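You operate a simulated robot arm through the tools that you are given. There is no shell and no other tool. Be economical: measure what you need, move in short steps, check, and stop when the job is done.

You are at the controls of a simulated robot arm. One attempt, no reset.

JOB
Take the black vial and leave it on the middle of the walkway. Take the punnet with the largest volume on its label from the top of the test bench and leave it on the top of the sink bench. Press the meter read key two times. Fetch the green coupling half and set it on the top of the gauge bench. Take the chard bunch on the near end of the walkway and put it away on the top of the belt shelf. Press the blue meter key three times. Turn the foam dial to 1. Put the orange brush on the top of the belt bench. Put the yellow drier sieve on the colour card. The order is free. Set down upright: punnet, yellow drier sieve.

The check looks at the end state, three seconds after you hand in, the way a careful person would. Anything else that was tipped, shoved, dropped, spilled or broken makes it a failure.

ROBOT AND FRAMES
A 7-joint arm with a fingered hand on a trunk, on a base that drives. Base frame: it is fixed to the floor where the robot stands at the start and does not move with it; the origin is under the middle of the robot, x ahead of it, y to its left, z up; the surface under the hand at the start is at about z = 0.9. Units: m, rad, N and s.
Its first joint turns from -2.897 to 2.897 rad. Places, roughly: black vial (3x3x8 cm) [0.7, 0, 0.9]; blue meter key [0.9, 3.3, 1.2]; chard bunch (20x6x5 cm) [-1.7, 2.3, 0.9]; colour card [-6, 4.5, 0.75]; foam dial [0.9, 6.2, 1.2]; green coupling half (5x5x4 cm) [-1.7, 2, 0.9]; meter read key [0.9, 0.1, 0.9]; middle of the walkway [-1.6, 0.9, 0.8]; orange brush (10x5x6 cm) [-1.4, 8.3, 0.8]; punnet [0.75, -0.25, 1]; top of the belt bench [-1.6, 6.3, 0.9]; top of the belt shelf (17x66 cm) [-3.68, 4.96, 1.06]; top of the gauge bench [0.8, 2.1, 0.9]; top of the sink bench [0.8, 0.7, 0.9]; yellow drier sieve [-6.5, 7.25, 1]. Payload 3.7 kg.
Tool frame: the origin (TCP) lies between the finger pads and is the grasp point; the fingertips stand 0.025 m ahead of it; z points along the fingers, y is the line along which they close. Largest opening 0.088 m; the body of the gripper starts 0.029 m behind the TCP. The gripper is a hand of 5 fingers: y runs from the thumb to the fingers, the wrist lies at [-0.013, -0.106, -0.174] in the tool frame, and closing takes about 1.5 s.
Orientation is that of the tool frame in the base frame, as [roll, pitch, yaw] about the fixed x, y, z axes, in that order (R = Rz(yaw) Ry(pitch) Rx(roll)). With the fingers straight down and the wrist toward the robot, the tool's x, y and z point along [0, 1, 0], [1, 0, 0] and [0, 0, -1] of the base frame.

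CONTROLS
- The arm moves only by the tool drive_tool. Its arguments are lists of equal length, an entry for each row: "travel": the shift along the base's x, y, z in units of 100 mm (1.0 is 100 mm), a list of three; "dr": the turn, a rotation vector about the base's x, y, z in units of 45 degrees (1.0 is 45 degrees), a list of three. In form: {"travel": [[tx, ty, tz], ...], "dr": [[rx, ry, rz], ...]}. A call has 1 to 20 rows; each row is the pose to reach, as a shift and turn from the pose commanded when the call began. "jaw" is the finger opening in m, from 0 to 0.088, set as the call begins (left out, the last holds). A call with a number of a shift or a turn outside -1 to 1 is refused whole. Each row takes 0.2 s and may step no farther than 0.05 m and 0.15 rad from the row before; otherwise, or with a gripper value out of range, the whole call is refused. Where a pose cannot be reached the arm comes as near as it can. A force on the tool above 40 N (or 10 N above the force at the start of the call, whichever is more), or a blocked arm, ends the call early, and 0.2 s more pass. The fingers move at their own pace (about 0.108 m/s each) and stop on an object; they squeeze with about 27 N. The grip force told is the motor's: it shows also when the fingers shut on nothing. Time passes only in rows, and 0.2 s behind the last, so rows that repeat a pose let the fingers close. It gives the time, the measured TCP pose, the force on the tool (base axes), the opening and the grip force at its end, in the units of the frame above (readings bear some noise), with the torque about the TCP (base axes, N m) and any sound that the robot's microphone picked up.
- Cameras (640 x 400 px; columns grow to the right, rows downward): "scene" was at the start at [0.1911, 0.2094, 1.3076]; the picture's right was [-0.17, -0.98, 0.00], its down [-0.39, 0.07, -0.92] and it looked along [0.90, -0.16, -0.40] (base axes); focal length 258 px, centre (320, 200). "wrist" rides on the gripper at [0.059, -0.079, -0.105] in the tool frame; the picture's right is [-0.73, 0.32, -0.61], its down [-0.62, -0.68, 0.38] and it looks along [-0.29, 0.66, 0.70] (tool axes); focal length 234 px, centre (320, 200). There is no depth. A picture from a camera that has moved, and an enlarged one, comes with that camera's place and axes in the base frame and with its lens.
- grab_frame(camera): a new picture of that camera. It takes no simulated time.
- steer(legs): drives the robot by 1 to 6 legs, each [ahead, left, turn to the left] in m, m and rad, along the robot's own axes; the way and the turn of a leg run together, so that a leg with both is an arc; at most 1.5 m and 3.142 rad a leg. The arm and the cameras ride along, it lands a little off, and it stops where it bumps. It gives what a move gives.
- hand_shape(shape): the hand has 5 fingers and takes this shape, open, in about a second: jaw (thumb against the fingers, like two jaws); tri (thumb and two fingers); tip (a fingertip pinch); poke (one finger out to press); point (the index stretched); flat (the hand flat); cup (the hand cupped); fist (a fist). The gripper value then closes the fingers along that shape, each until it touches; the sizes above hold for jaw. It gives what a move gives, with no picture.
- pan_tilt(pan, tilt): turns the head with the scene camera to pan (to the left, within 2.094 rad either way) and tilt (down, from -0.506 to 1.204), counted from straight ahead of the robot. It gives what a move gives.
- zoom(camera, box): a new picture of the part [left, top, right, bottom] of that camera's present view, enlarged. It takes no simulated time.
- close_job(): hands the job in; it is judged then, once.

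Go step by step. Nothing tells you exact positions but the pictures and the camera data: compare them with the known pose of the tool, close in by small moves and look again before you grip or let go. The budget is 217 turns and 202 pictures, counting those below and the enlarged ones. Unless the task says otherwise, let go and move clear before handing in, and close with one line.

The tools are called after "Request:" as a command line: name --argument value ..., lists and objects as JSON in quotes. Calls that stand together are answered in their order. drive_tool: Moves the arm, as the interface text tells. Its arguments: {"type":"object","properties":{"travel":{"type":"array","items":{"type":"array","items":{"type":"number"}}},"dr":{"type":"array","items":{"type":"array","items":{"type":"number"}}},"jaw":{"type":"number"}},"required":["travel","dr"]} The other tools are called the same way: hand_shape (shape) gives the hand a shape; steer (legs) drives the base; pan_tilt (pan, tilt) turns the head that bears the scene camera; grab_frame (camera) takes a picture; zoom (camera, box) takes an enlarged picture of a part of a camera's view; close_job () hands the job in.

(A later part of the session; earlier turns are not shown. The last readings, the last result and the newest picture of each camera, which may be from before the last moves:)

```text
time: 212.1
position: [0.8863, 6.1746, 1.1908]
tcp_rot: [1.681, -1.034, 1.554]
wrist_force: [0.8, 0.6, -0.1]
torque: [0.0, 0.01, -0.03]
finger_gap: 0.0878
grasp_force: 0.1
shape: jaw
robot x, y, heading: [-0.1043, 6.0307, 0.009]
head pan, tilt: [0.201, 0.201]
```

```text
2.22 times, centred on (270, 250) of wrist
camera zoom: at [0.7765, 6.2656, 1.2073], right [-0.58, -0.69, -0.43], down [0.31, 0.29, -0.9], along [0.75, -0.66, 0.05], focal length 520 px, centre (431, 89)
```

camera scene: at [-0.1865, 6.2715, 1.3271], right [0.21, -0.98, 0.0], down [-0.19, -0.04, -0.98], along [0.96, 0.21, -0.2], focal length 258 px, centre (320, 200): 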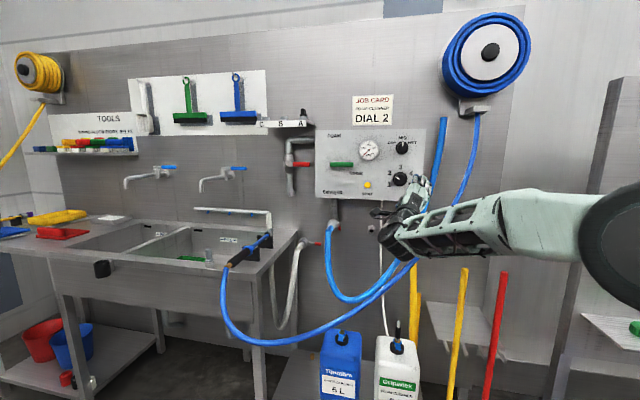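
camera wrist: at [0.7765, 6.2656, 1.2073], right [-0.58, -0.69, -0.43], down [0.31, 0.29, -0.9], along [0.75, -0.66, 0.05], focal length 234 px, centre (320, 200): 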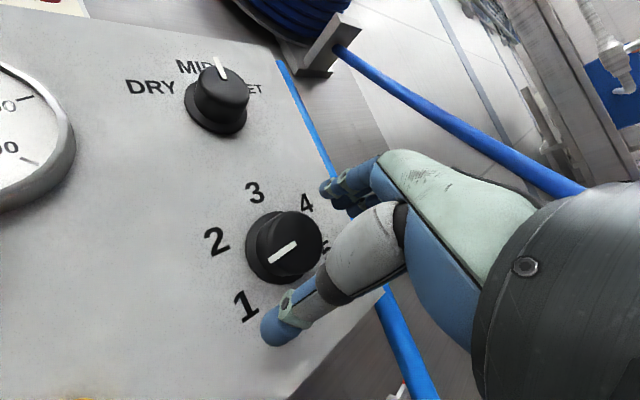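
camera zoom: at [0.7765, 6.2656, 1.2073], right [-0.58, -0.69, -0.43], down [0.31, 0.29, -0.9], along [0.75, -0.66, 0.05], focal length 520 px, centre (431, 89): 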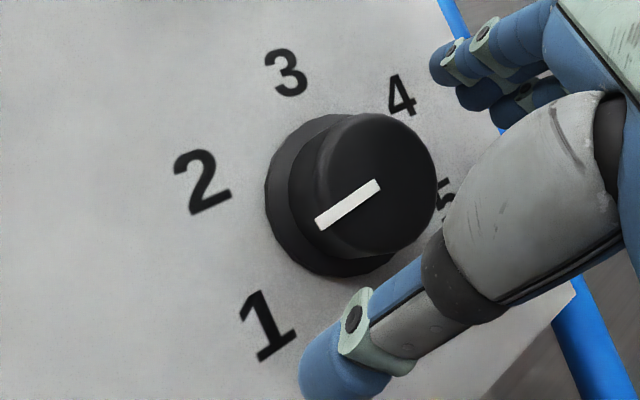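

The pointer is at about -94° and label 1 is at -121°, so about 27° more is needed. I'll advance, regrip and turn.

Request:
drive_tool --travel '[[0.15, 0, 0.04], [0.3, 0, 0.04], [0.35, 0, 0.04], [0.35, 0, 0.04]]' --dr '[[0, 0, 0], [0, 0, 0], [0, 0, 0], [0, 0, 0]]'

Request:
drive_tool --travel '[[0, 0, 0], [0, 0, 0], [0, 0, 0], [0, 0, 0], [0, 0, 0], [0, 0, 0], [0, 0, 0]]' --dr '[[0, 0, 0], [0, 0, 0], [0, 0, 0], [0, 0, 0], [0, 0, 0], [0, 0, 0], [0, 0, 0]]' --jaw 0.0

Request:
drive_tool --travel '[[0, 0, 0], [0, 0, 0], [0, 0, 0], [0, 0, 0], [0, 0, 0], [0, 0, 0]]' --dr '[[-0.12, 0, 0], [-0.24, 0, 0], [-0.36, 0, 0], [-0.48, 0, 0], [-0.6, 0, 0], [-0.6, 0, 0]]'

Request:
zoom --camera "wrist" --box '[180, 140, 380, 340]'

```text
time: 213.1
position: [0.9243, 6.1755, 1.1955]
tcp_rot: [1.68, -1.033, 1.555]
wrist_force: [0.9, 0.0, 0.2]
torque: [-0.01, -0.01, 0.0]
finger_gap: 0.0878
grasp_force: 0.1
shape: jaw
robot x, y, heading: [-0.102, 6.0263, 0.007]
head pan, tilt: [0.201, 0.201]
```

```text
time: 214.7
position: [0.9228, 6.1779, 1.194]
tcp_rot: [1.681, -1.034, 1.553]
wrist_force: [-12.9, 7.0, -5.3]
torque: [0.06, -0.19, -0.41]
finger_gap: 0.0435
grasp_force: 26.8
shape: jaw
robot x, y, heading: [-0.1032, 6.0239, 0.007]
head pan, tilt: [0.201, 0.201]
```

```text
time: 216.1
position: [0.9236, 6.1746, 1.1948]
tcp_rot: [1.674, -0.561, 1.559]
wrist_force: [-7.7, 3.3, -15.3]
torque: [0.15, 0.01, -0.16]
finger_gap: 0.0422
grasp_force: 26.5
shape: jaw
robot x, y, heading: [-0.1022, 6.0238, 0.008]
head pan, tilt: [0.201, 0.201]
```

```text
2.00 times, centred on (280, 240) of wrist
camera zoom: at [0.8123, 6.2632, 1.1681], right [-0.58, -0.81, -0.06], down [0.31, -0.15, -0.94], along [0.75, -0.56, 0.34], focal length 468 px, centre (400, 120)
```

zoom: 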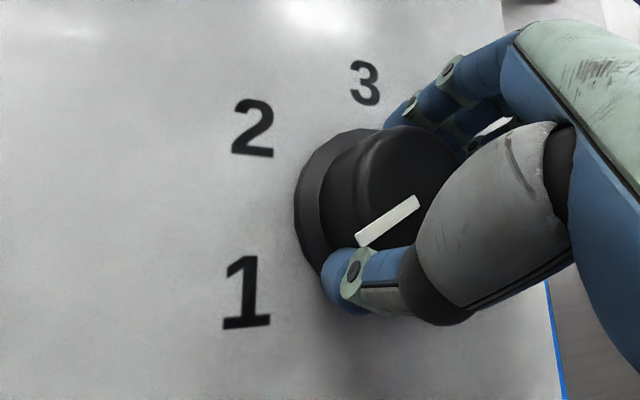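

The pointer is at about -118°, on 1. I'll release, back off, and verify.

Request:
drive_tool --travel '[[0, 0, 0], [0, 0, 0], [0, 0, 0], [-0.1, 0, 0], [-0.3, 0, 0], [-0.5, 0, 0]]' --dr '[[0, 0, 0], [0, 0, 0], [0, 0, 0], [0, 0, 0], [0, 0, 0], [0, 0, 0]]' --jaw 0.088

Request:
zoom --camera "wrist" --box '[140, 140, 380, 340]'

```text
time: 217.5
position: [0.8725, 6.1752, 1.1932]
tcp_rot: [1.673, -0.562, 1.558]
wrist_force: [0.3, 1.0, 0.6]
torque: [0.01, -0.03, 0.0]
finger_gap: 0.0875
grasp_force: 0.2
shape: jaw
robot x, y, heading: [-0.1017, 6.0285, 0.013]
head pan, tilt: [0.201, 0.201]
```

```text
2.00 times, centred on (260, 240) of wrist
camera zoom: at [0.7613, 6.2624, 1.1669], right [-0.58, -0.81, -0.06], down [0.31, -0.15, -0.94], along [0.75, -0.56, 0.34], focal length 468 px, centre (440, 120)
```

zoom: 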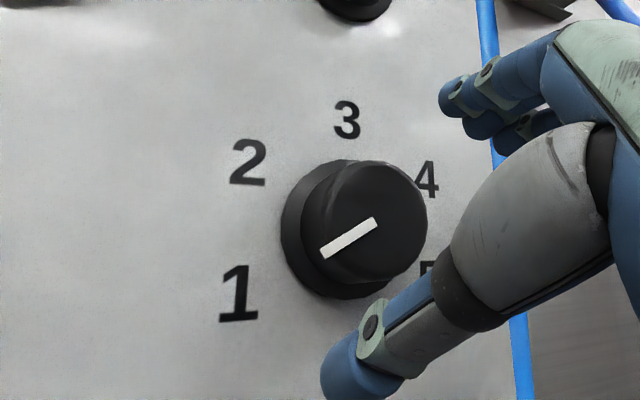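

The dial rests on 1. I'll back away, fold the arm down, and then head toward the orange brush near (-1.4, 8.3).

Request:
steer --legs '[[-0.28, 0, 0]]'

Request:
drive_tool --travel '[[0, 0, 0], [0, 0, 0], [0, 0, 0], [0, 0, 0]]' --dr '[[-0.18, 0, 0], [-0.36, 0, 0], [-0.54, 0, 0], [-0.72, 0, 0]]'

Request:
drive_tool --travel '[[-0.1, 0, 0], [-0.2, 0, 0], [-0.3, 0, 0], [-0.4, 0, 0], [-0.5, 0, 0]]' --dr '[[0, 0.17, 0], [0, 0.34, 0], [0, 0.51, 0], [0, 0.68, 0], [0, 0.85, 0]]'

Request:
drive_tool --travel '[[-0.08, 0, 0], [-0.16, 0, 0], [-0.24, 0, 0], [-0.32, 0, 0], [-0.4, 0, 0], [-0.5, 0, 0]]' --dr '[[0, 0.17, 0], [0, 0.34, 0], [0, 0.51, 0], [0, 0.68, 0], [0, 0.85, 0], [0, 1.0, 0]]'

Request:
drive_tool --travel '[[-0.4, 0, 0], [-0.8, 0, 0], [-1.0, 0, 0]]' --dr '[[0, 0, 0], [0, 0, 0], [0, 0, 0]]'

Request:
drive_tool --travel '[[-0.4, 0, 0], [-0.8, 0, 0], [-1.0, 0, 0]]' --dr '[[0, 0, 0], [0, 0, 0], [0, 0, 0]]'

Request:
drive_tool --travel '[[-0.4, 0, 0], [-0.8, 0, 0], [-1.0, 0, 0]]' --dr '[[0, 0, 0], [0, 0, 0], [0, 0, 0]]'

Request:
pan_tilt --pan 1.7 --tilt 0.35

Request:
grab_frame --camera "scene"

```text
time: 219.4
position: [0.5881, 6.1776, 1.194]
tcp_rot: [1.672, -0.561, 1.564]
wrist_force: [0.5, -0.2, 0.5]
torque: [-0.01, 0.02, -0.04]
finger_gap: 0.0875
grasp_force: 0.0
shape: jaw
robot x, y, heading: [-0.3849, 6.0261, 0.011]
head pan, tilt: [0.201, 0.201]
```

```text
time: 220.4
position: [0.588, 6.1778, 1.1932]
tcp_rot: [1.669, 0.006, 1.566]
wrist_force: [-0.4, -0.2, 0.1]
torque: [0.01, -0.02, 0.04]
finger_gap: 0.0875
grasp_force: 0.1
shape: jaw
robot x, y, heading: [-0.3866, 6.0254, 0.01]
head pan, tilt: [0.201, 0.201]
```

```text
time: 221.6
position: [0.5363, 6.1754, 1.1933]
tcp_rot: [2.336, 0.006, 1.571]
wrist_force: [-0.1, 0.1, -0.5]
torque: [0.03, 0.0, -0.01]
finger_gap: 0.0877
grasp_force: 0.0
shape: jaw
robot x, y, heading: [-0.3853, 6.0263, 0.011]
head pan, tilt: [0.201, 0.201]
```

```text
time: 223.0
position: [0.4856, 6.1755, 1.1933]
tcp_rot: [3.124, 0.006, 1.575]
wrist_force: [-0.5, 1.0, 0.4]
torque: [-0.02, -0.01, 0.0]
finger_gap: 0.0877
grasp_force: 0.1
shape: jaw
robot x, y, heading: [-0.3894, 6.0249, 0.01]
head pan, tilt: [0.201, 0.201]
```

```text
time: 223.8
position: [0.3877, 6.1766, 1.1927]
tcp_rot: [3.123, 0.005, 1.575]
wrist_force: [0.4, 0.4, -0.8]
torque: [0.02, 0.01, 0.01]
finger_gap: 0.0877
grasp_force: 0.1
shape: jaw
robot x, y, heading: [-0.3866, 6.0254, 0.014]
head pan, tilt: [0.201, 0.201]
```

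```text
time: 224.6
position: [0.2864, 6.1761, 1.1917]
tcp_rot: [3.123, 0.004, 1.574]
wrist_force: [0.4, -0.7, -0.1]
torque: [0.02, 0.02, 0.02]
finger_gap: 0.0877
grasp_force: 0.0
shape: jaw
robot x, y, heading: [-0.386, 6.0295, 0.009]
head pan, tilt: [0.201, 0.201]
```

```text
time: 225.4
position: [0.1869, 6.1769, 1.1914]
tcp_rot: [3.123, 0.005, 1.575]
wrist_force: [-0.3, 0.5, 0.1]
torque: [0.01, 0.02, 0.04]
finger_gap: 0.0876
grasp_force: 0.1
shape: jaw
robot x, y, heading: [-0.3839, 6.027, 0.009]
head pan, tilt: [0.201, 0.201]
```

```text
time: 227.0
position: [0.1866, 6.1753, 1.1902]
tcp_rot: [3.121, 0.007, 1.575]
wrist_force: [-0.5, 0.0, 0.2]
torque: [-0.01, 0.02, -0.01]
finger_gap: 0.0878
grasp_force: 0.1
shape: jaw
robot x, y, heading: [-0.3851, 6.0222, 0.014]
head pan, tilt: [1.7, 0.351]
```

```text
77 pictures are left
camera scene: at [-0.3015, 6.3439, 1.3131], right [0.99, 0.14, 0.0], down [0.05, -0.34, -0.94], along [-0.13, 0.93, -0.34], focal length 258 px, centre (320, 200)
```

scene: 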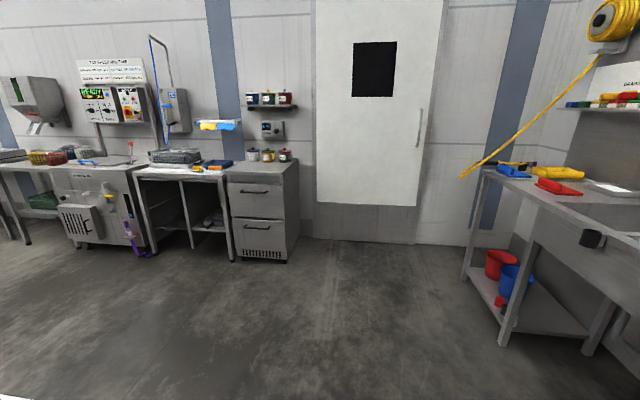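

Request:
zoom --camera "scene" --box '[130, 110, 310, 230]'

```text
3.33 times, centred on (220, 170) of scene
camera zoom: at [-0.3015, 6.3439, 1.3131], right [0.99, 0.14, 0.0], down [0.05, -0.34, -0.94], along [-0.13, 0.93, -0.34], focal length 861 px, centre (653, 300)
```

zoom: 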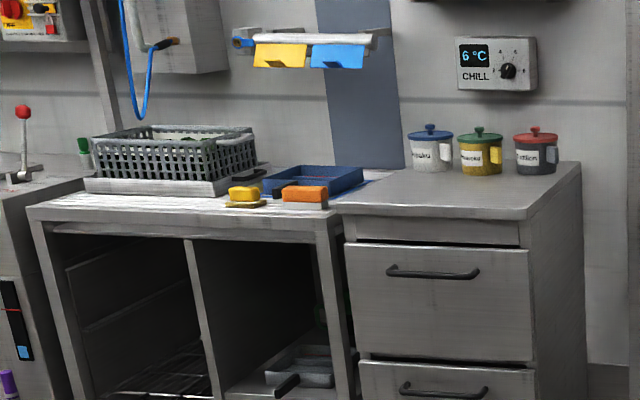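

The orange brush is at about (-1.46, 8.32) on the back-wall bench. I'll strafe to y ≈ 7.45, turn left, and line up with it.

Request:
steer --legs '[[0, 1.4, 0], [0, 0, 1.557], [0, 1.02, 0]]'

Request:
pan_tilt --pan 0.0 --tilt 0.45

Request:
grab_frame --camera "scene"

Request:
grab_frame --camera "wrist"

```text
time: 242.7
position: [-1.5724, 7.9928, 1.1909]
tcp_rot: [3.122, 0.005, 3.123]
wrist_force: [-0.4, 0.2, -0.5]
torque: [0.02, 0.01, -0.03]
finger_gap: 0.0878
grasp_force: 0.0
shape: jaw
robot x, y, heading: [-1.431, 7.4177, 1.56]
head pan, tilt: [1.7, 0.351]
```

```text
time: 244.4
position: [-1.5715, 7.9932, 1.1915]
tcp_rot: [3.121, 0.006, 3.123]
wrist_force: [-0.1, -0.2, 0.7]
torque: [0.02, 0.03, 0.0]
finger_gap: 0.0876
grasp_force: 0.0
shape: jaw
robot x, y, heading: [-1.4321, 7.4189, 1.562]
head pan, tilt: [0.0, 0.45]
```

```text
75 pictures are left
camera scene: at [-1.656, 7.6116, 1.3039], right [1.0, -0.01, 0.0], down [0.0, -0.44, -0.9], along [0.01, 0.9, -0.44], focal length 258 px, centre (320, 200)
```

scene: 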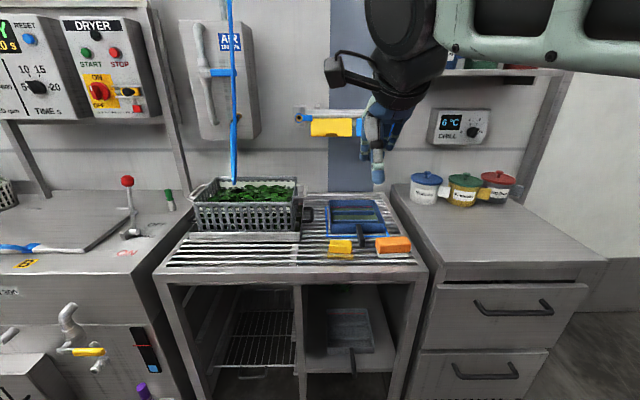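

```text
74 pictures are left
camera wrist: at [-1.6319, 7.9137, 1.2946], right [0.73, 0.3, 0.62], down [0.61, -0.69, -0.39], along [0.31, 0.67, -0.68], focal length 234 px, centre (320, 200)
```

wrist: 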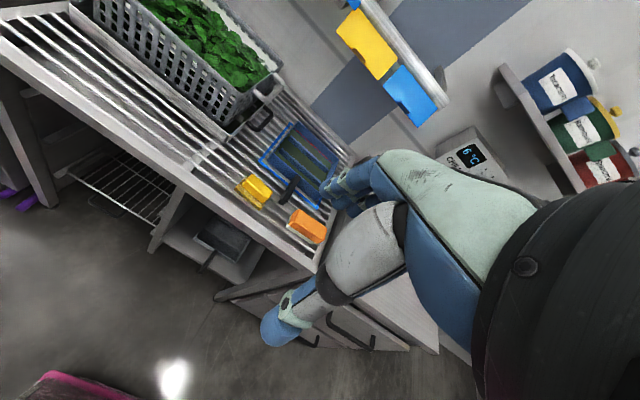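

The orange brush is at (-1.42, 8.277, 0.82), long side along x, so the current hand orientation fits. I'll move above it.

Request:
drive_tool --travel '[[0.25, 0.25, -0.1], [0.5, 0.5, -0.2], [0.75, 0.75, -0.3], [1.0, 1.0, -0.4]]' --dr '[[0, 0, 0], [0, 0, 0], [0, 0, 0], [0, 0, 0]]'

Request:
drive_tool --travel '[[0.15, 0.25, -0.2], [0.3, 0.5, -0.4], [0.45, 0.75, -0.6], [0.6, 1.0, -0.8], [0.6, 1.0, -1.0]]' --dr '[[0, 0, 0], [0, 0, 0], [0, 0, 0], [0, 0, 0], [0, 0, 0]]'

Request:
drive_tool --travel '[[0, 0.3, -0.3], [0, 0.6, -0.6], [0, 0.8, -1.0]]' --dr '[[0, 0, 0], [0, 0, 0], [0, 0, 0]]'

Request:
grab_frame --camera "wrist"

Request:
grab_frame --camera "scene"

```text
time: 245.4
position: [-1.4708, 8.0956, 1.1515]
tcp_rot: [3.119, 0.004, 3.121]
wrist_force: [-0.9, -0.2, 1.0]
torque: [0.0, 0.0, -0.02]
finger_gap: 0.0876
grasp_force: 0.1
shape: jaw
robot x, y, heading: [-1.4324, 7.4195, 1.558]
head pan, tilt: [0.0, 0.45]
```

```text
time: 246.6
position: [-1.4114, 8.1913, 1.0501]
tcp_rot: [3.122, 0.005, 3.124]
wrist_force: [0.1, -0.2, -0.5]
torque: [0.0, 0.0, 0.0]
finger_gap: 0.0875
grasp_force: 0.2
shape: jaw
robot x, y, heading: [-1.4347, 7.4154, 1.56]
head pan, tilt: [0.0, 0.45]
```

```text
time: 247.4
position: [-1.4132, 8.2728, 0.9531]
tcp_rot: [3.121, 0.004, 3.124]
wrist_force: [-0.5, 0.2, 0.7]
torque: [0.0, 0.04, 0.07]
finger_gap: 0.0879
grasp_force: 0.1
shape: jaw
robot x, y, heading: [-1.433, 7.4121, 1.558]
head pan, tilt: [0.0, 0.45]
```

```text
73 pictures are left
camera wrist: at [-1.4741, 8.1938, 1.0557], right [0.73, 0.3, 0.62], down [0.61, -0.68, -0.39], along [0.31, 0.67, -0.68], focal length 234 px, centre (320, 200)
```

wrist: 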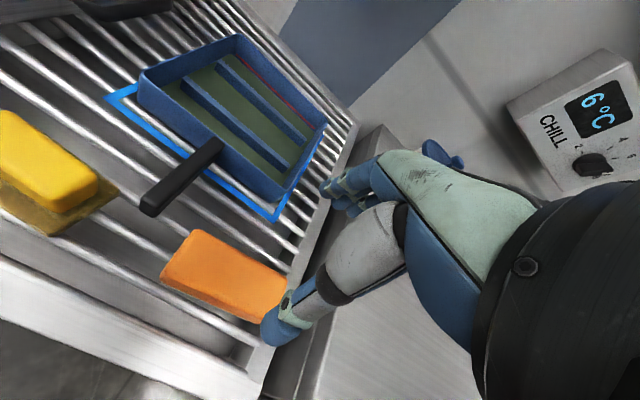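

```text
72 pictures are left
camera scene: at [-1.6559, 7.6113, 1.3039], right [1.0, -0.01, 0.0], down [0.0, -0.43, -0.9], along [0.01, 0.9, -0.44], focal length 258 px, centre (320, 200)
```

scene: 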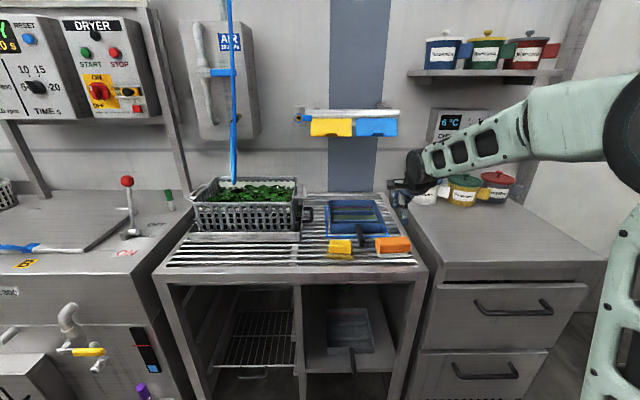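

I'll refine to (-1.422, 8.263), lower over the brush, and close.

Request:
drive_tool --travel '[[-0.08, -0.1, -0.2], [-0.08, -0.1, -0.5], [-0.08, -0.1, -0.8], [-0.08, -0.1, -1.0]]' --dr '[[0, 0, 0.12], [0, 0, 0.15], [0, 0, 0.15], [0, 0, 0.15]]'

Request:
drive_tool --travel '[[0, 0, -0.1], [0, 0, -0.2], [0, 0, -0.25]]' --dr '[[0, 0, 0], [0, 0, 0], [0, 0, 0]]'

Request:
grab_frame --camera "wrist"

```text
time: 248.4
position: [-1.423, 8.2634, 0.8517]
tcp_rot: [3.121, 0.006, -3.041]
wrist_force: [0.2, -1.5, -0.3]
torque: [-0.01, 0.01, -0.01]
finger_gap: 0.088
grasp_force: 0.0
shape: jaw
robot x, y, heading: [-1.4332, 7.4148, 1.558]
head pan, tilt: [0.0, 0.45]
```

```text
time: 249.2
position: [-1.4214, 8.2619, 0.827]
tcp_rot: [3.121, 0.007, -3.042]
wrist_force: [0.1, 0.2, 0.1]
torque: [-0.01, 0.0, 0.02]
finger_gap: 0.0881
grasp_force: 0.1
shape: jaw
robot x, y, heading: [-1.4334, 7.4208, 1.562]
head pan, tilt: [0.0, 0.45]
```

```text
71 pictures are left
camera wrist: at [-1.4711, 8.1763, 0.9292], right [0.69, 0.38, 0.62], down [0.69, -0.61, -0.39], along [0.23, 0.7, -0.68], focal length 234 px, centre (320, 200)
```

wrist: 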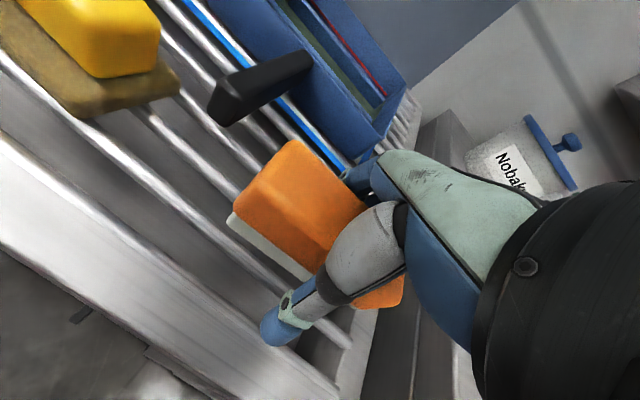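

Straddled well. Closing and lifting.

Request:
drive_tool --travel '[[0, 0, 0], [0, 0, 0], [0, 0, 0], [0, 0, 0], [0, 0, 0], [0, 0, 0], [0, 0, 0]]' --dr '[[0, 0, 0], [0, 0, 0], [0, 0, 0], [0, 0, 0], [0, 0, 0], [0, 0, 0], [0, 0, 0]]' --jaw 0.0

Request:
drive_tool --travel '[[0, 0, 0.2], [0, 0, 0.5], [0, 0, 0.8], [0, 0, 1.0]]' --dr '[[0, 0, 0], [0, 0, 0], [0, 0, 0], [0, 0, 0]]'

Request:
grab_frame --camera "wrist"

```text
time: 250.8
position: [-1.4207, 8.2625, 0.826]
tcp_rot: [3.123, 0.005, -3.042]
wrist_force: [0.6, -0.5, -0.5]
torque: [-0.04, 0.01, 0.03]
finger_gap: 0.0325
grasp_force: 27.4
shape: jaw
robot x, y, heading: [-1.4326, 7.4155, 1.561]
head pan, tilt: [0.0, 0.45]
```

```text
time: 251.8
position: [-1.4197, 8.2617, 0.9257]
tcp_rot: [3.122, 0.004, -3.042]
wrist_force: [-0.4, 0.0, -0.3]
torque: [-0.02, -0.06, -0.04]
finger_gap: 0.0323
grasp_force: 27.0
shape: jaw
robot x, y, heading: [-1.4295, 7.416, 1.561]
head pan, tilt: [0.0, 0.45]
```

```text
70 pictures are left
camera wrist: at [-1.4698, 8.1759, 1.0286], right [0.69, 0.38, 0.62], down [0.69, -0.61, -0.39], along [0.23, 0.7, -0.68], focal length 234 px, centre (320, 200)
```

wrist: 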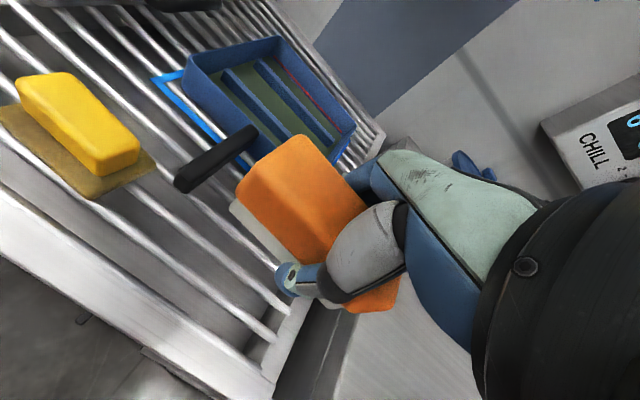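

The brush is held. I'll raise and retract, then turn around to face the belt bench.

Request:
drive_tool --travel '[[0, -0.2, 0.3], [0, -0.4, 0.6], [0, -0.6, 0.9], [0, -0.9, 1.0], [0, -1.0, 1.0]]' --dr '[[0, 0, 0], [0, 0, 0], [0, 0, 0], [0, 0, 0], [0, 0, 0]]'

Request:
drive_tool --travel '[[0, -0.3, 0.3], [0, -0.6, 0.6], [0, -0.9, 0.9], [0, -1.0, 1.0]]' --dr '[[0, 0, 0], [0, 0, 0], [0, 0, 0], [0, 0, 0]]'

Request:
drive_tool --travel '[[0, -0.4, 0], [0, -0.8, 0], [0, -1.0, 0]]' --dr '[[0, 0, 0], [0, 0, 0], [0, 0, 0]]'

Request:
steer --legs '[[0, 0, 3.141]]'

Request:
grab_frame --camera "scene"

```text
time: 253.0
position: [-1.4199, 8.1628, 1.0285]
tcp_rot: [3.121, 0.006, -3.043]
wrist_force: [0.4, 0.3, -1.0]
torque: [-0.02, 0.02, 0.0]
finger_gap: 0.0325
grasp_force: 26.5
shape: jaw
robot x, y, heading: [-1.4337, 7.4202, 1.564]
head pan, tilt: [0.0, 0.45]
```

```text
time: 254.0
position: [-1.4195, 8.0648, 1.1257]
tcp_rot: [3.123, 0.004, -3.041]
wrist_force: [0.1, -0.3, -1.1]
torque: [-0.02, -0.03, 0.03]
finger_gap: 0.0322
grasp_force: 26.9
shape: jaw
robot x, y, heading: [-1.4332, 7.4175, 1.56]
head pan, tilt: [0.0, 0.45]
```

```text
time: 254.8
position: [-1.421, 7.9625, 1.1258]
tcp_rot: [3.122, 0.006, -3.044]
wrist_force: [0.2, 1.0, -0.4]
torque: [0.02, -0.01, 0.01]
finger_gap: 0.0324
grasp_force: 27.6
shape: jaw
robot x, y, heading: [-1.4342, 7.4165, 1.561]
head pan, tilt: [0.0, 0.45]
```

```text
time: 262.8
position: [-1.3945, 6.8724, 1.1249]
tcp_rot: [3.121, 0.007, 0.188]
wrist_force: [0.8, -0.9, -1.3]
torque: [0.01, -0.02, -0.05]
finger_gap: 0.0316
grasp_force: 27.1
shape: jaw
robot x, y, heading: [-1.4345, 7.4152, -1.484]
head pan, tilt: [0.0, 0.45]
```

```text
69 pictures are left
camera scene: at [-1.1934, 7.2439, 1.3039], right [-1.0, -0.08, 0.0], down [-0.04, 0.43, -0.9], along [0.07, -0.9, -0.44], focal length 258 px, centre (320, 200)
```

scene: 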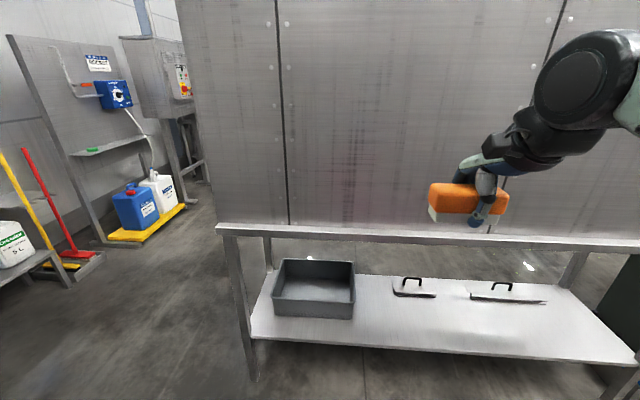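

The bench's back panel is on this side, so it must be reached from the south. I'll drive around its east end and look from there.

Request:
steer --legs '[[0, 1.03, -0.087], [1.1, 0, 0], [0.95, 0, 0], [0, 0, 3.1], [0, 0.5, 0]]'

Request:
grab_frame --camera "scene"

```text
time: 287.5
position: [-0.9074, 5.996, 1.1255]
tcp_rot: [3.121, 0.006, -3.113]
wrist_force: [0.3, -0.1, -0.6]
torque: [-0.02, -0.04, 0.01]
finger_gap: 0.0314
grasp_force: 26.8
shape: jaw
robot x, y, heading: [-0.9581, 5.448, 1.492]
head pan, tilt: [0.0, 0.45]
```

```text
68 pictures are left
camera scene: at [-1.1655, 5.6613, 1.3039], right [1.0, -0.08, 0.0], down [-0.04, -0.43, -0.9], along [0.07, 0.9, -0.44], focal length 258 px, centre (320, 200)
```

scene: 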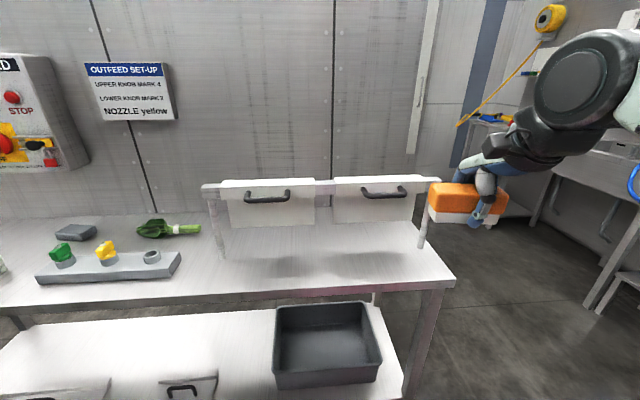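

There is a frame with hanging plates at the right. I'll look further left for free surface.

Request:
pan_tilt --pan 0.6 --tilt 0.5

Request:
grab_frame --camera "scene"

```text
time: 288.5
position: [-0.9067, 5.9952, 1.1253]
tcp_rot: [3.123, 0.006, -3.114]
wrist_force: [1.0, 0.2, -2.0]
torque: [0.02, 0.02, -0.01]
finger_gap: 0.0311
grasp_force: 27.1
shape: jaw
robot x, y, heading: [-0.9559, 5.4508, 1.489]
head pan, tilt: [0.6, 0.499]
```

```text
67 pictures are left
camera scene: at [-1.2181, 5.6488, 1.2994], right [0.87, 0.49, 0.0], down [0.24, -0.42, -0.88], along [-0.43, 0.76, -0.48], focal length 258 px, centre (320, 200)
```

scene: 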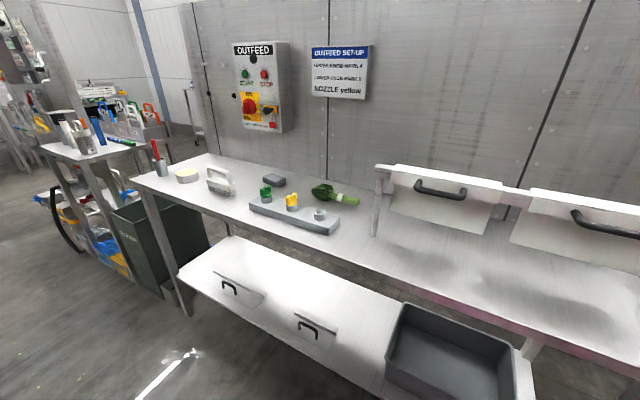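

The gap between the white handle and the set-up block, around (-1.825, 6.165), is free. I'll check the floor to the left before strafing.

Request:
pan_tilt --pan 1.7 --tilt 0.5

Request:
grab_frame --camera "scene"

```text
time: 289.8
position: [-0.9053, 5.995, 1.1252]
tcp_rot: [3.122, 0.005, -3.113]
wrist_force: [0.6, 0.0, -0.4]
torque: [0.01, 0.01, -0.03]
finger_gap: 0.0315
grasp_force: 26.5
shape: jaw
robot x, y, heading: [-0.9596, 5.4544, 1.483]
head pan, tilt: [1.7, 0.499]
```

```text
66 pictures are left
camera scene: at [-1.264, 5.5655, 1.2994], right [-0.05, 1.0, 0.0], down [0.48, 0.02, -0.88], along [-0.88, -0.04, -0.48], focal length 258 px, centre (320, 200)
```

scene: 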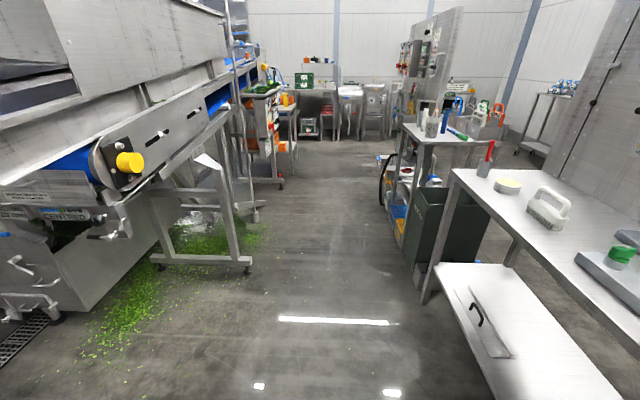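

The corridor is clear. I'll strafe left along the bench.

Request:
steer --legs '[[0, 0, 0.088], [0, 0.84, 0]]'

Request:
pan_tilt --pan 0.0 --tilt 0.5

Request:
grab_frame --camera "scene"

Request:
grab_frame --camera "wrist"

```text
time: 294.8
position: [-1.8139, 5.9848, 1.1253]
tcp_rot: [3.123, 0.005, -3.007]
wrist_force: [0.0, 0.0, -0.7]
torque: [-0.01, 0.02, -0.01]
finger_gap: 0.0312
grasp_force: 27.2
shape: jaw
robot x, y, heading: [-1.8072, 5.4413, 1.595]
head pan, tilt: [1.7, 0.499]
```

```text
time: 296.6
position: [-1.8151, 5.9852, 1.1252]
tcp_rot: [3.122, 0.006, -3.007]
wrist_force: [-0.6, 0.1, -1.4]
torque: [-0.01, 0.01, 0.01]
finger_gap: 0.0311
grasp_force: 27.2
shape: jaw
robot x, y, heading: [-1.8039, 5.4415, 1.6]
head pan, tilt: [0.0, 0.499]
```

```text
65 pictures are left
camera scene: at [-2.0355, 5.6253, 1.2994], right [1.0, 0.03, 0.0], down [0.01, -0.48, -0.88], along [-0.02, 0.88, -0.48], focal length 258 px, centre (320, 200)
```

scene: 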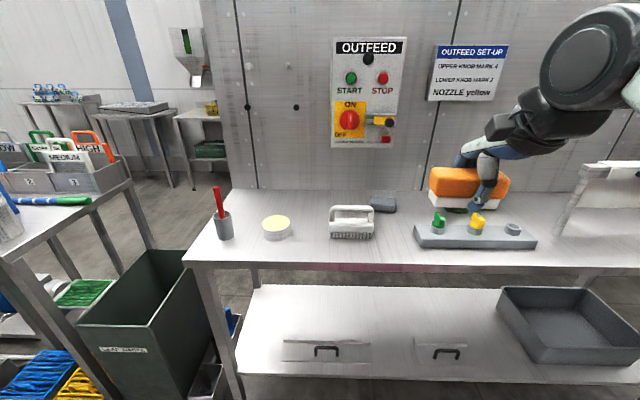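

```text
64 pictures are left
camera wrist: at [-1.8613, 5.8984, 1.2284], right [0.67, 0.41, 0.62], down [0.71, -0.58, -0.39], along [0.2, 0.7, -0.68], focal length 234 px, centre (320, 200)
```

wrist: 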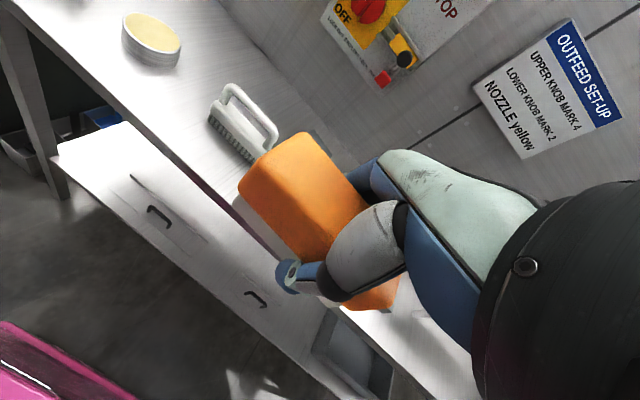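

The direct gaps are too narrow, but behind the set-up block there's a free area around (-1.735, 6.315). I'll move above it and verify.

Request:
drive_tool --travel '[[0.1, 0.35, 0], [0.2, 0.7, 0], [0.4, 1.0, 0]]' --dr '[[0, 0, -0.08], [0, 0, -0.17], [0, 0, -0.17]]'

Request:
drive_tool --travel '[[0.1, 0.35, 0], [0.2, 0.7, 0], [0.4, 1.0, 0]]' --dr '[[0, 0, 0], [0, 0, 0], [0, 0, 0]]'

Request:
drive_tool --travel '[[0, 0.35, 0], [0, 0.7, -0.1], [0, 1.0, -0.3]]' --dr '[[0, 0, 0], [0, 0, 0], [0, 0, 0]]'

Request:
grab_frame --camera "wrist"

Request:
grab_frame --camera "scene"

```text
time: 297.4
position: [-1.7735, 6.0853, 1.1267]
tcp_rot: [3.121, 0.007, -3.141]
wrist_force: [0.1, -0.5, -0.6]
torque: [-0.01, 0.0, -0.01]
finger_gap: 0.031
grasp_force: 27.0
shape: jaw
robot x, y, heading: [-1.8049, 5.4384, 1.595]
head pan, tilt: [0.0, 0.499]
```

```text
time: 298.2
position: [-1.735, 6.1844, 1.1264]
tcp_rot: [3.121, 0.006, -3.141]
wrist_force: [0.6, -0.3, -0.9]
torque: [0.02, 0.0, -0.02]
finger_gap: 0.0312
grasp_force: 26.7
shape: jaw
robot x, y, heading: [-1.8058, 5.4405, 1.595]
head pan, tilt: [0.0, 0.499]
```

```text
time: 299.0
position: [-1.7343, 6.284, 1.0937]
tcp_rot: [3.121, 0.006, -3.14]
wrist_force: [-0.5, 0.1, -1.6]
torque: [-0.02, -0.01, -0.02]
finger_gap: 0.0313
grasp_force: 27.1
shape: jaw
robot x, y, heading: [-1.8105, 5.4383, 1.598]
head pan, tilt: [0.0, 0.499]
```

```text
63 pictures are left
camera wrist: at [-1.7926, 6.2032, 1.1968], right [0.72, 0.31, 0.62], down [0.63, -0.67, -0.39], along [0.29, 0.67, -0.68], focal length 234 px, centre (320, 200)
```

wrist: 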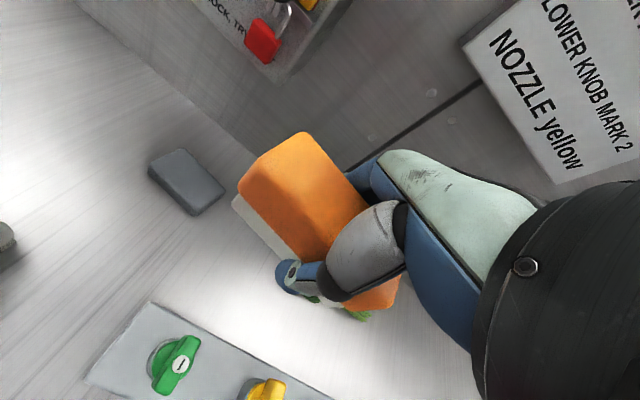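

```text
62 pictures are left
camera scene: at [-2.0355, 5.625, 1.2994], right [1.0, 0.02, 0.0], down [0.01, -0.48, -0.88], along [-0.02, 0.88, -0.48], focal length 258 px, centre (320, 200)
```

scene: 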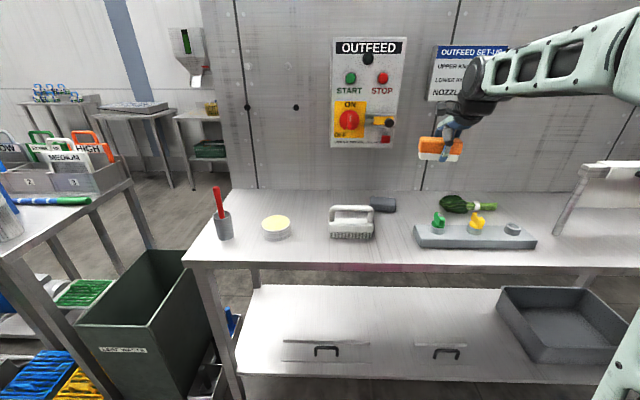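

The free strip between the block and the soap/green brush fits the brush at (-1.735, 6.285). I'll lower straight down.

Request:
drive_tool --travel '[[0, 0.01, -0.4], [0, 0.02, -0.8], [0, 0.02, -1.0]]' --dr '[[0, 0, 0], [0, 0, 0], [0, 0, 0]]'

Request:
drive_tool --travel '[[0, 0, -0.2], [0, 0, -0.35], [0, 0, -0.45], [0, 0, -0.5]]' --dr '[[0, 0, 0], [0, 0, 0], [0, 0, 0], [0, 0, 0]]'

Request:
grab_frame --camera "wrist"

```text
time: 299.8
position: [-1.7332, 6.2864, 0.9947]
tcp_rot: [3.121, 0.006, -3.139]
wrist_force: [0.7, -0.2, -0.3]
torque: [0.0, -0.03, 0.02]
finger_gap: 0.0314
grasp_force: 27.1
shape: jaw
robot x, y, heading: [-1.8052, 5.4387, 1.592]
head pan, tilt: [0.0, 0.499]
```

```text
time: 300.8
position: [-1.7336, 6.2877, 0.945]
tcp_rot: [3.12, 0.005, -3.139]
wrist_force: [0.4, 0.3, -1.4]
torque: [0.02, -0.02, 0.0]
finger_gap: 0.0312
grasp_force: 26.9
shape: jaw
robot x, y, heading: [-1.8057, 5.4358, 1.602]
head pan, tilt: [0.0, 0.499]
```

```text
61 pictures are left
camera wrist: at [-1.7923, 6.2077, 1.0474], right [0.72, 0.31, 0.62], down [0.63, -0.67, -0.39], along [0.29, 0.67, -0.68], focal length 234 px, centre (320, 200)
```

wrist: 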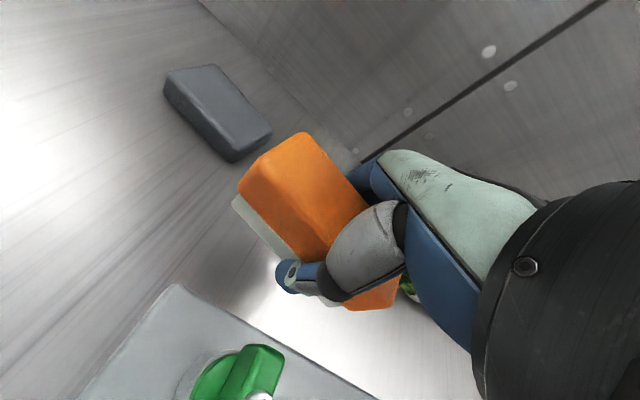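

Clear of everything. I'll continue down in small steps to contact.

Request:
drive_tool --travel '[[0, 0, -0.03], [0, 0, -0.06], [0, 0, -0.09], [0, 0, -0.12], [0, 0, -0.15], [0, 0, -0.18]]' --dr '[[0, 0, 0], [0, 0, 0], [0, 0, 0], [0, 0, 0], [0, 0, 0], [0, 0, 0]]'

```text
time: 302.2
position: [-1.7337, 6.289, 0.9267]
tcp_rot: [3.123, 0.004, -3.141]
wrist_force: [0.2, 0.8, -0.5]
torque: [0.02, -0.05, -0.04]
finger_gap: 0.0312
grasp_force: 27.1
shape: jaw
robot x, y, heading: [-1.807, 5.4414, 1.594]
head pan, tilt: [0.0, 0.499]
```

Request:
drive_tool --travel '[[0, 0, -0.03], [0, 0, -0.06], [0, 0, -0.09], [0, 0, -0.12], [0, 0, -0.15]]' --dr '[[0, 0, 0], [0, 0, 0], [0, 0, 0], [0, 0, 0], [0, 0, 0]]'

```text
time: 303.4
position: [-1.7362, 6.2874, 0.9126]
tcp_rot: [3.122, 0.006, -3.14]
wrist_force: [0.0, -0.2, -0.9]
torque: [-0.01, 0.0, 0.02]
finger_gap: 0.0311
grasp_force: 27.0
shape: jaw
robot x, y, heading: [-1.8049, 5.44, 1.596]
head pan, tilt: [0.0, 0.499]
```

Request:
drive_tool --travel '[[0, 0, -0.03], [0, 0, -0.06], [0, 0, -0.09], [0, 0, -0.12]]' --dr '[[0, 0, 0], [0, 0, 0], [0, 0, 0], [0, 0, 0]]'

Request:
grab_frame --camera "wrist"

```text
time: 304.4
position: [-1.7344, 6.2883, 0.8998]
tcp_rot: [3.122, 0.007, -3.141]
wrist_force: [-0.2, 0.5, -0.9]
torque: [0.01, 0.0, -0.03]
finger_gap: 0.0313
grasp_force: 26.8
shape: jaw
robot x, y, heading: [-1.8063, 5.4378, 1.596]
head pan, tilt: [0.0, 0.499]
```

```text
60 pictures are left
camera wrist: at [-1.7932, 6.2072, 1.0034], right [0.72, 0.31, 0.62], down [0.63, -0.67, -0.39], along [0.29, 0.67, -0.68], focal length 234 px, centre (320, 200)
```

wrist: 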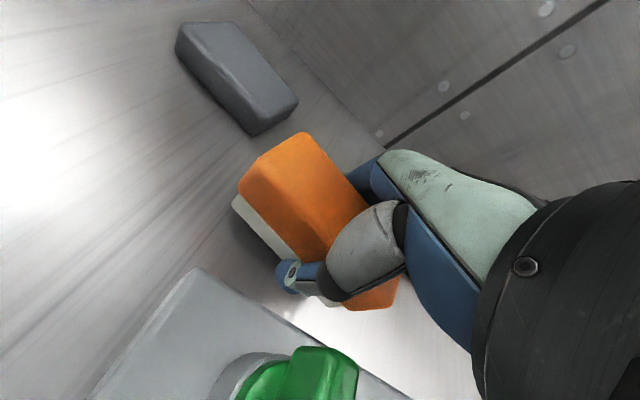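

Request:
drive_tool --travel '[[0, 0.03, -0.03], [0, 0.05, -0.06], [0, 0.05, -0.09], [0, 0.05, -0.12], [0, 0.05, -0.15], [0, 0.05, -0.18]]' --dr '[[0, 0, 0], [0, 0, 0], [0, 0, 0], [0, 0, 0], [0, 0, 0], [0, 0, 0]]'

Request:
grab_frame --camera "wrist"

```text
time: 305.8
position: [-1.734, 6.2935, 0.8855]
tcp_rot: [3.115, 0.005, 3.14]
wrist_force: [1.3, -5.8, 36.4]
torque: [-0.97, 0.14, 0.11]
finger_gap: 0.0328
grasp_force: 27.1
shape: jaw
robot x, y, heading: [-1.8065, 5.4395, 1.595]
head pan, tilt: [0.0, 0.499]
```

```text
59 pictures are left
camera wrist: at [-1.7919, 6.2116, 0.988], right [0.72, 0.31, 0.62], down [0.63, -0.67, -0.4], along [0.29, 0.68, -0.68], focal length 234 px, centre (320, 200)
```

wrist: 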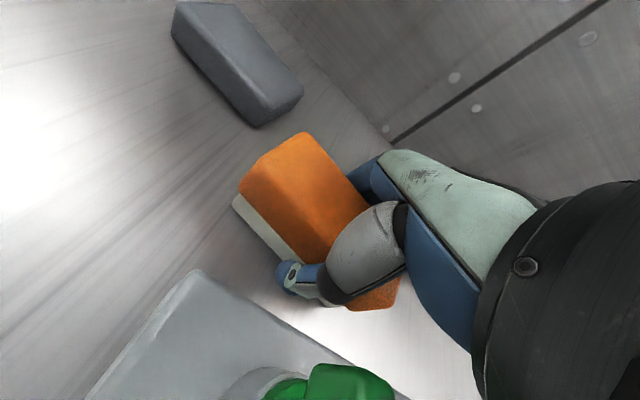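

In contact. I'll ease up, open partially, and lift straight out.

Request:
drive_tool --travel '[[0, 0, 0.03], [0, 0, 0.05], [0, 0, 0.05]]' --dr '[[0, 0, 0], [0, 0, 0], [0, 0, 0]]'

Request:
drive_tool --travel '[[0, 0, 0], [0, 0, 0], [0, 0, 0.1], [0, 0, 0.3], [0, 0, 0.6], [0, 0, 1.0]]' --dr '[[0, 0, 0], [0, 0, 0], [0, 0, 0], [0, 0, 0], [0, 0, 0], [0, 0, 0]]' --jaw 0.06

Request:
drive_tool --travel '[[0, -0.2, 0.4], [0, -0.4, 0.8], [0, -0.7, 1.0], [0, -1.0, 1.0]]' --dr '[[0, 0, 0], [0, 0, 0], [0, 0, 0], [0, 0, 0]]'

Request:
grab_frame --camera "scene"

```text
time: 306.6
position: [-1.734, 6.2926, 0.8857]
tcp_rot: [3.124, 0.005, -3.14]
wrist_force: [3.4, 2.1, 11.0]
torque: [-0.08, 0.03, 0.03]
finger_gap: 0.0332
grasp_force: 27.0
shape: jaw
robot x, y, heading: [-1.8068, 5.4388, 1.591]
head pan, tilt: [0.0, 0.499]
```

```text
time: 308.0
position: [-1.7359, 6.2921, 0.9871]
tcp_rot: [3.125, 0.006, 3.141]
wrist_force: [0.8, -0.9, -0.1]
torque: [0.01, 0.02, 0.01]
finger_gap: 0.0597
grasp_force: 0.1
shape: jaw
robot x, y, heading: [-1.8064, 5.4358, 1.593]
head pan, tilt: [0.0, 0.499]
```

```text
time: 309.0
position: [-1.7352, 6.1927, 1.089]
tcp_rot: [3.123, 0.005, -3.14]
wrist_force: [0.6, 0.3, -0.4]
torque: [-0.02, 0.03, 0.0]
finger_gap: 0.0594
grasp_force: 0.1
shape: jaw
robot x, y, heading: [-1.8036, 5.4357, 1.593]
head pan, tilt: [0.0, 0.499]
```

```text
58 pictures are left
camera scene: at [-2.0355, 5.6255, 1.2994], right [1.0, 0.03, 0.0], down [0.01, -0.48, -0.88], along [-0.02, 0.88, -0.48], focal length 258 px, centre (320, 200)
```

scene: 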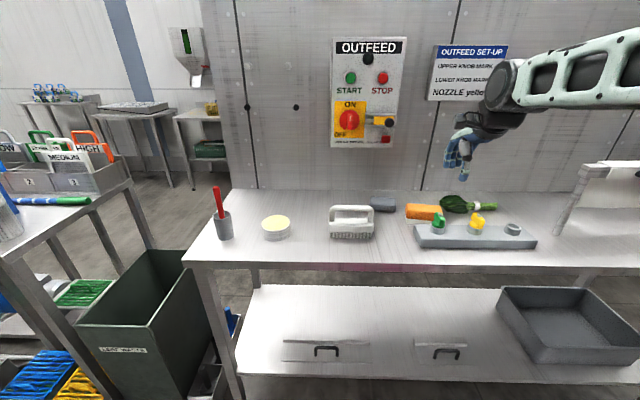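

The brush is on the bench and nothing else moved. I'll retract the arm and drive back to the walkway for the chard.

Request:
drive_tool --travel '[[0, -0.4, 0.2], [0, -0.8, 0.4], [0, -1.0, 0.6]]' --dr '[[0, 0, 0], [0, 0, 0], [0, 0, 0]]'

Request:
drive_tool --travel '[[0, -0.4, 0], [0, -0.8, 0], [0, -1.0, 0]]' --dr '[[0, 0, 0], [0, 0, 0], [0, 0, 0]]'

Request:
steer --legs '[[0, -1.5, 0], [0, 0, 1.545], [0, 1.5, 0], [0, 1.45, 0]]'

Request:
pan_tilt --pan 0.0 --tilt 0.4

Request:
grab_frame --camera "scene"

```text
time: 309.8
position: [-1.7354, 6.0936, 1.1499]
tcp_rot: [3.124, 0.005, -3.14]
wrist_force: [0.0, 0.8, -0.4]
torque: [-0.01, -0.05, -0.04]
finger_gap: 0.0594
grasp_force: 0.0
shape: jaw
robot x, y, heading: [-1.8054, 5.4371, 1.597]
head pan, tilt: [0.0, 0.499]
```

```text
time: 310.6
position: [-1.7346, 5.9924, 1.1468]
tcp_rot: [3.122, 0.005, -3.14]
wrist_force: [0.2, 0.8, 0.4]
torque: [-0.01, 0.01, -0.02]
finger_gap: 0.0599
grasp_force: 0.0
shape: jaw
robot x, y, heading: [-1.8051, 5.4368, 1.593]
head pan, tilt: [0.0, 0.499]
```

```text
time: 335.6
position: [-0.8979, 2.6431, 1.1457]
tcp_rot: [3.122, 0.007, -1.637]
wrist_force: [-0.1, 0.0, 0.8]
torque: [-0.02, -0.02, -0.01]
finger_gap: 0.0598
grasp_force: 0.0
shape: jaw
robot x, y, heading: [-0.3478, 2.5318, 3.103]
head pan, tilt: [0.0, 0.499]
```

```text
time: 336.3
position: [-0.8974, 2.6431, 1.1468]
tcp_rot: [3.123, 0.004, -1.637]
wrist_force: [-0.3, 0.2, -0.8]
torque: [0.01, 0.0, 0.0]
finger_gap: 0.0598
grasp_force: 0.1
shape: jaw
robot x, y, heading: [-0.35, 2.5356, 3.1]
head pan, tilt: [0.0, 0.4]
```

```text
57 pictures are left
camera scene: at [-0.5526, 2.3176, 1.3085], right [0.04, 1.0, 0.0], down [0.39, -0.02, -0.92], along [-0.92, 0.04, -0.39], focal length 258 px, centre (320, 200)
```

scene: 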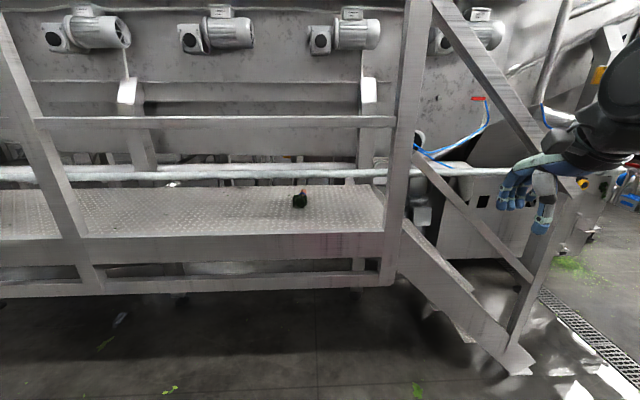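

The chard lies along x at about (-1.62, 2.25), so the fingers must close along y. I'll rotate the hand 90° about vertical here, clear of the rail.

Request:
drive_tool --travel '[[-0.1, 0, 0], [-0.2, 0, 0], [-0.3, 0, 0], [-0.4, 0, 0], [-0.5, 0, 0]]' --dr '[[0, 0, 0.17], [0, 0, 0.34], [0, 0, 0.51], [0, 0, 0.68], [0, 0, 0.85]]'

Request:
drive_tool --travel '[[-0.1, 0, 0], [-0.2, 0, 0], [-0.3, 0, 0], [-0.4, 0, 0], [-0.5, 0, 0], [-0.5, 0, 0], [-0.5, 0, 0]]' --dr '[[0, 0, 0.17], [0, 0, 0.34], [0, 0, 0.51], [0, 0, 0.68], [0, 0, 0.85], [0, 0, 1.0], [0, 0, 1.0]]'

Request:
drive_tool --travel '[[0, 0, 0], [0, 0, 0], [0, 0, 0]]' --dr '[[0, 0, 0.12], [0, 0, 0.24], [0, 0, 0.24]]'

Request:
grab_frame --camera "scene"

```text
time: 337.5
position: [-0.948, 2.6437, 1.1447]
tcp_rot: [3.121, 0.007, -0.97]
wrist_force: [-0.2, 0.4, 0.1]
torque: [0.01, -0.06, 0.02]
finger_gap: 0.0596
grasp_force: 0.0
shape: jaw
robot x, y, heading: [-0.35, 2.5312, 3.098]
head pan, tilt: [0.0, 0.4]
```

```text
time: 339.1
position: [-0.9979, 2.6431, 1.1469]
tcp_rot: [3.12, 0.006, -0.182]
wrist_force: [-0.2, 0.1, 0.1]
torque: [0.01, -0.03, -0.01]
finger_gap: 0.0599
grasp_force: 0.0
shape: jaw
robot x, y, heading: [-0.3531, 2.5352, 3.095]
head pan, tilt: [0.0, 0.4]
```

```text
time: 339.9
position: [-0.9961, 2.6428, 1.1473]
tcp_rot: [3.122, 0.005, 0.004]
wrist_force: [0.3, -0.5, 0.0]
torque: [0.0, 0.04, 0.01]
finger_gap: 0.0599
grasp_force: 0.1
shape: jaw
robot x, y, heading: [-0.3519, 2.5354, 3.099]
head pan, tilt: [0.0, 0.4]
```

```text
56 pictures are left
camera scene: at [-0.5527, 2.3177, 1.3085], right [0.04, 1.0, 0.0], down [0.39, -0.02, -0.92], along [-0.92, 0.04, -0.39], focal length 258 px, centre (320, 200)
```

scene: 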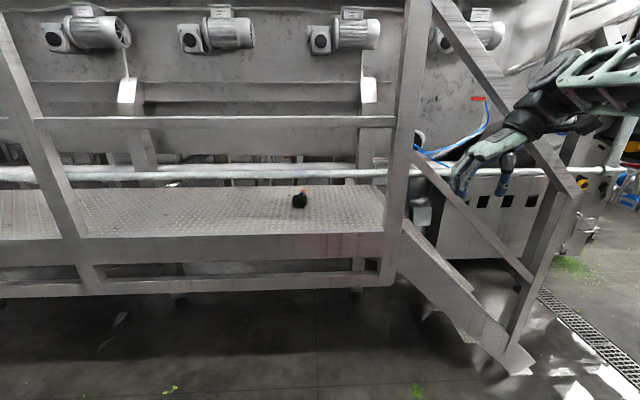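

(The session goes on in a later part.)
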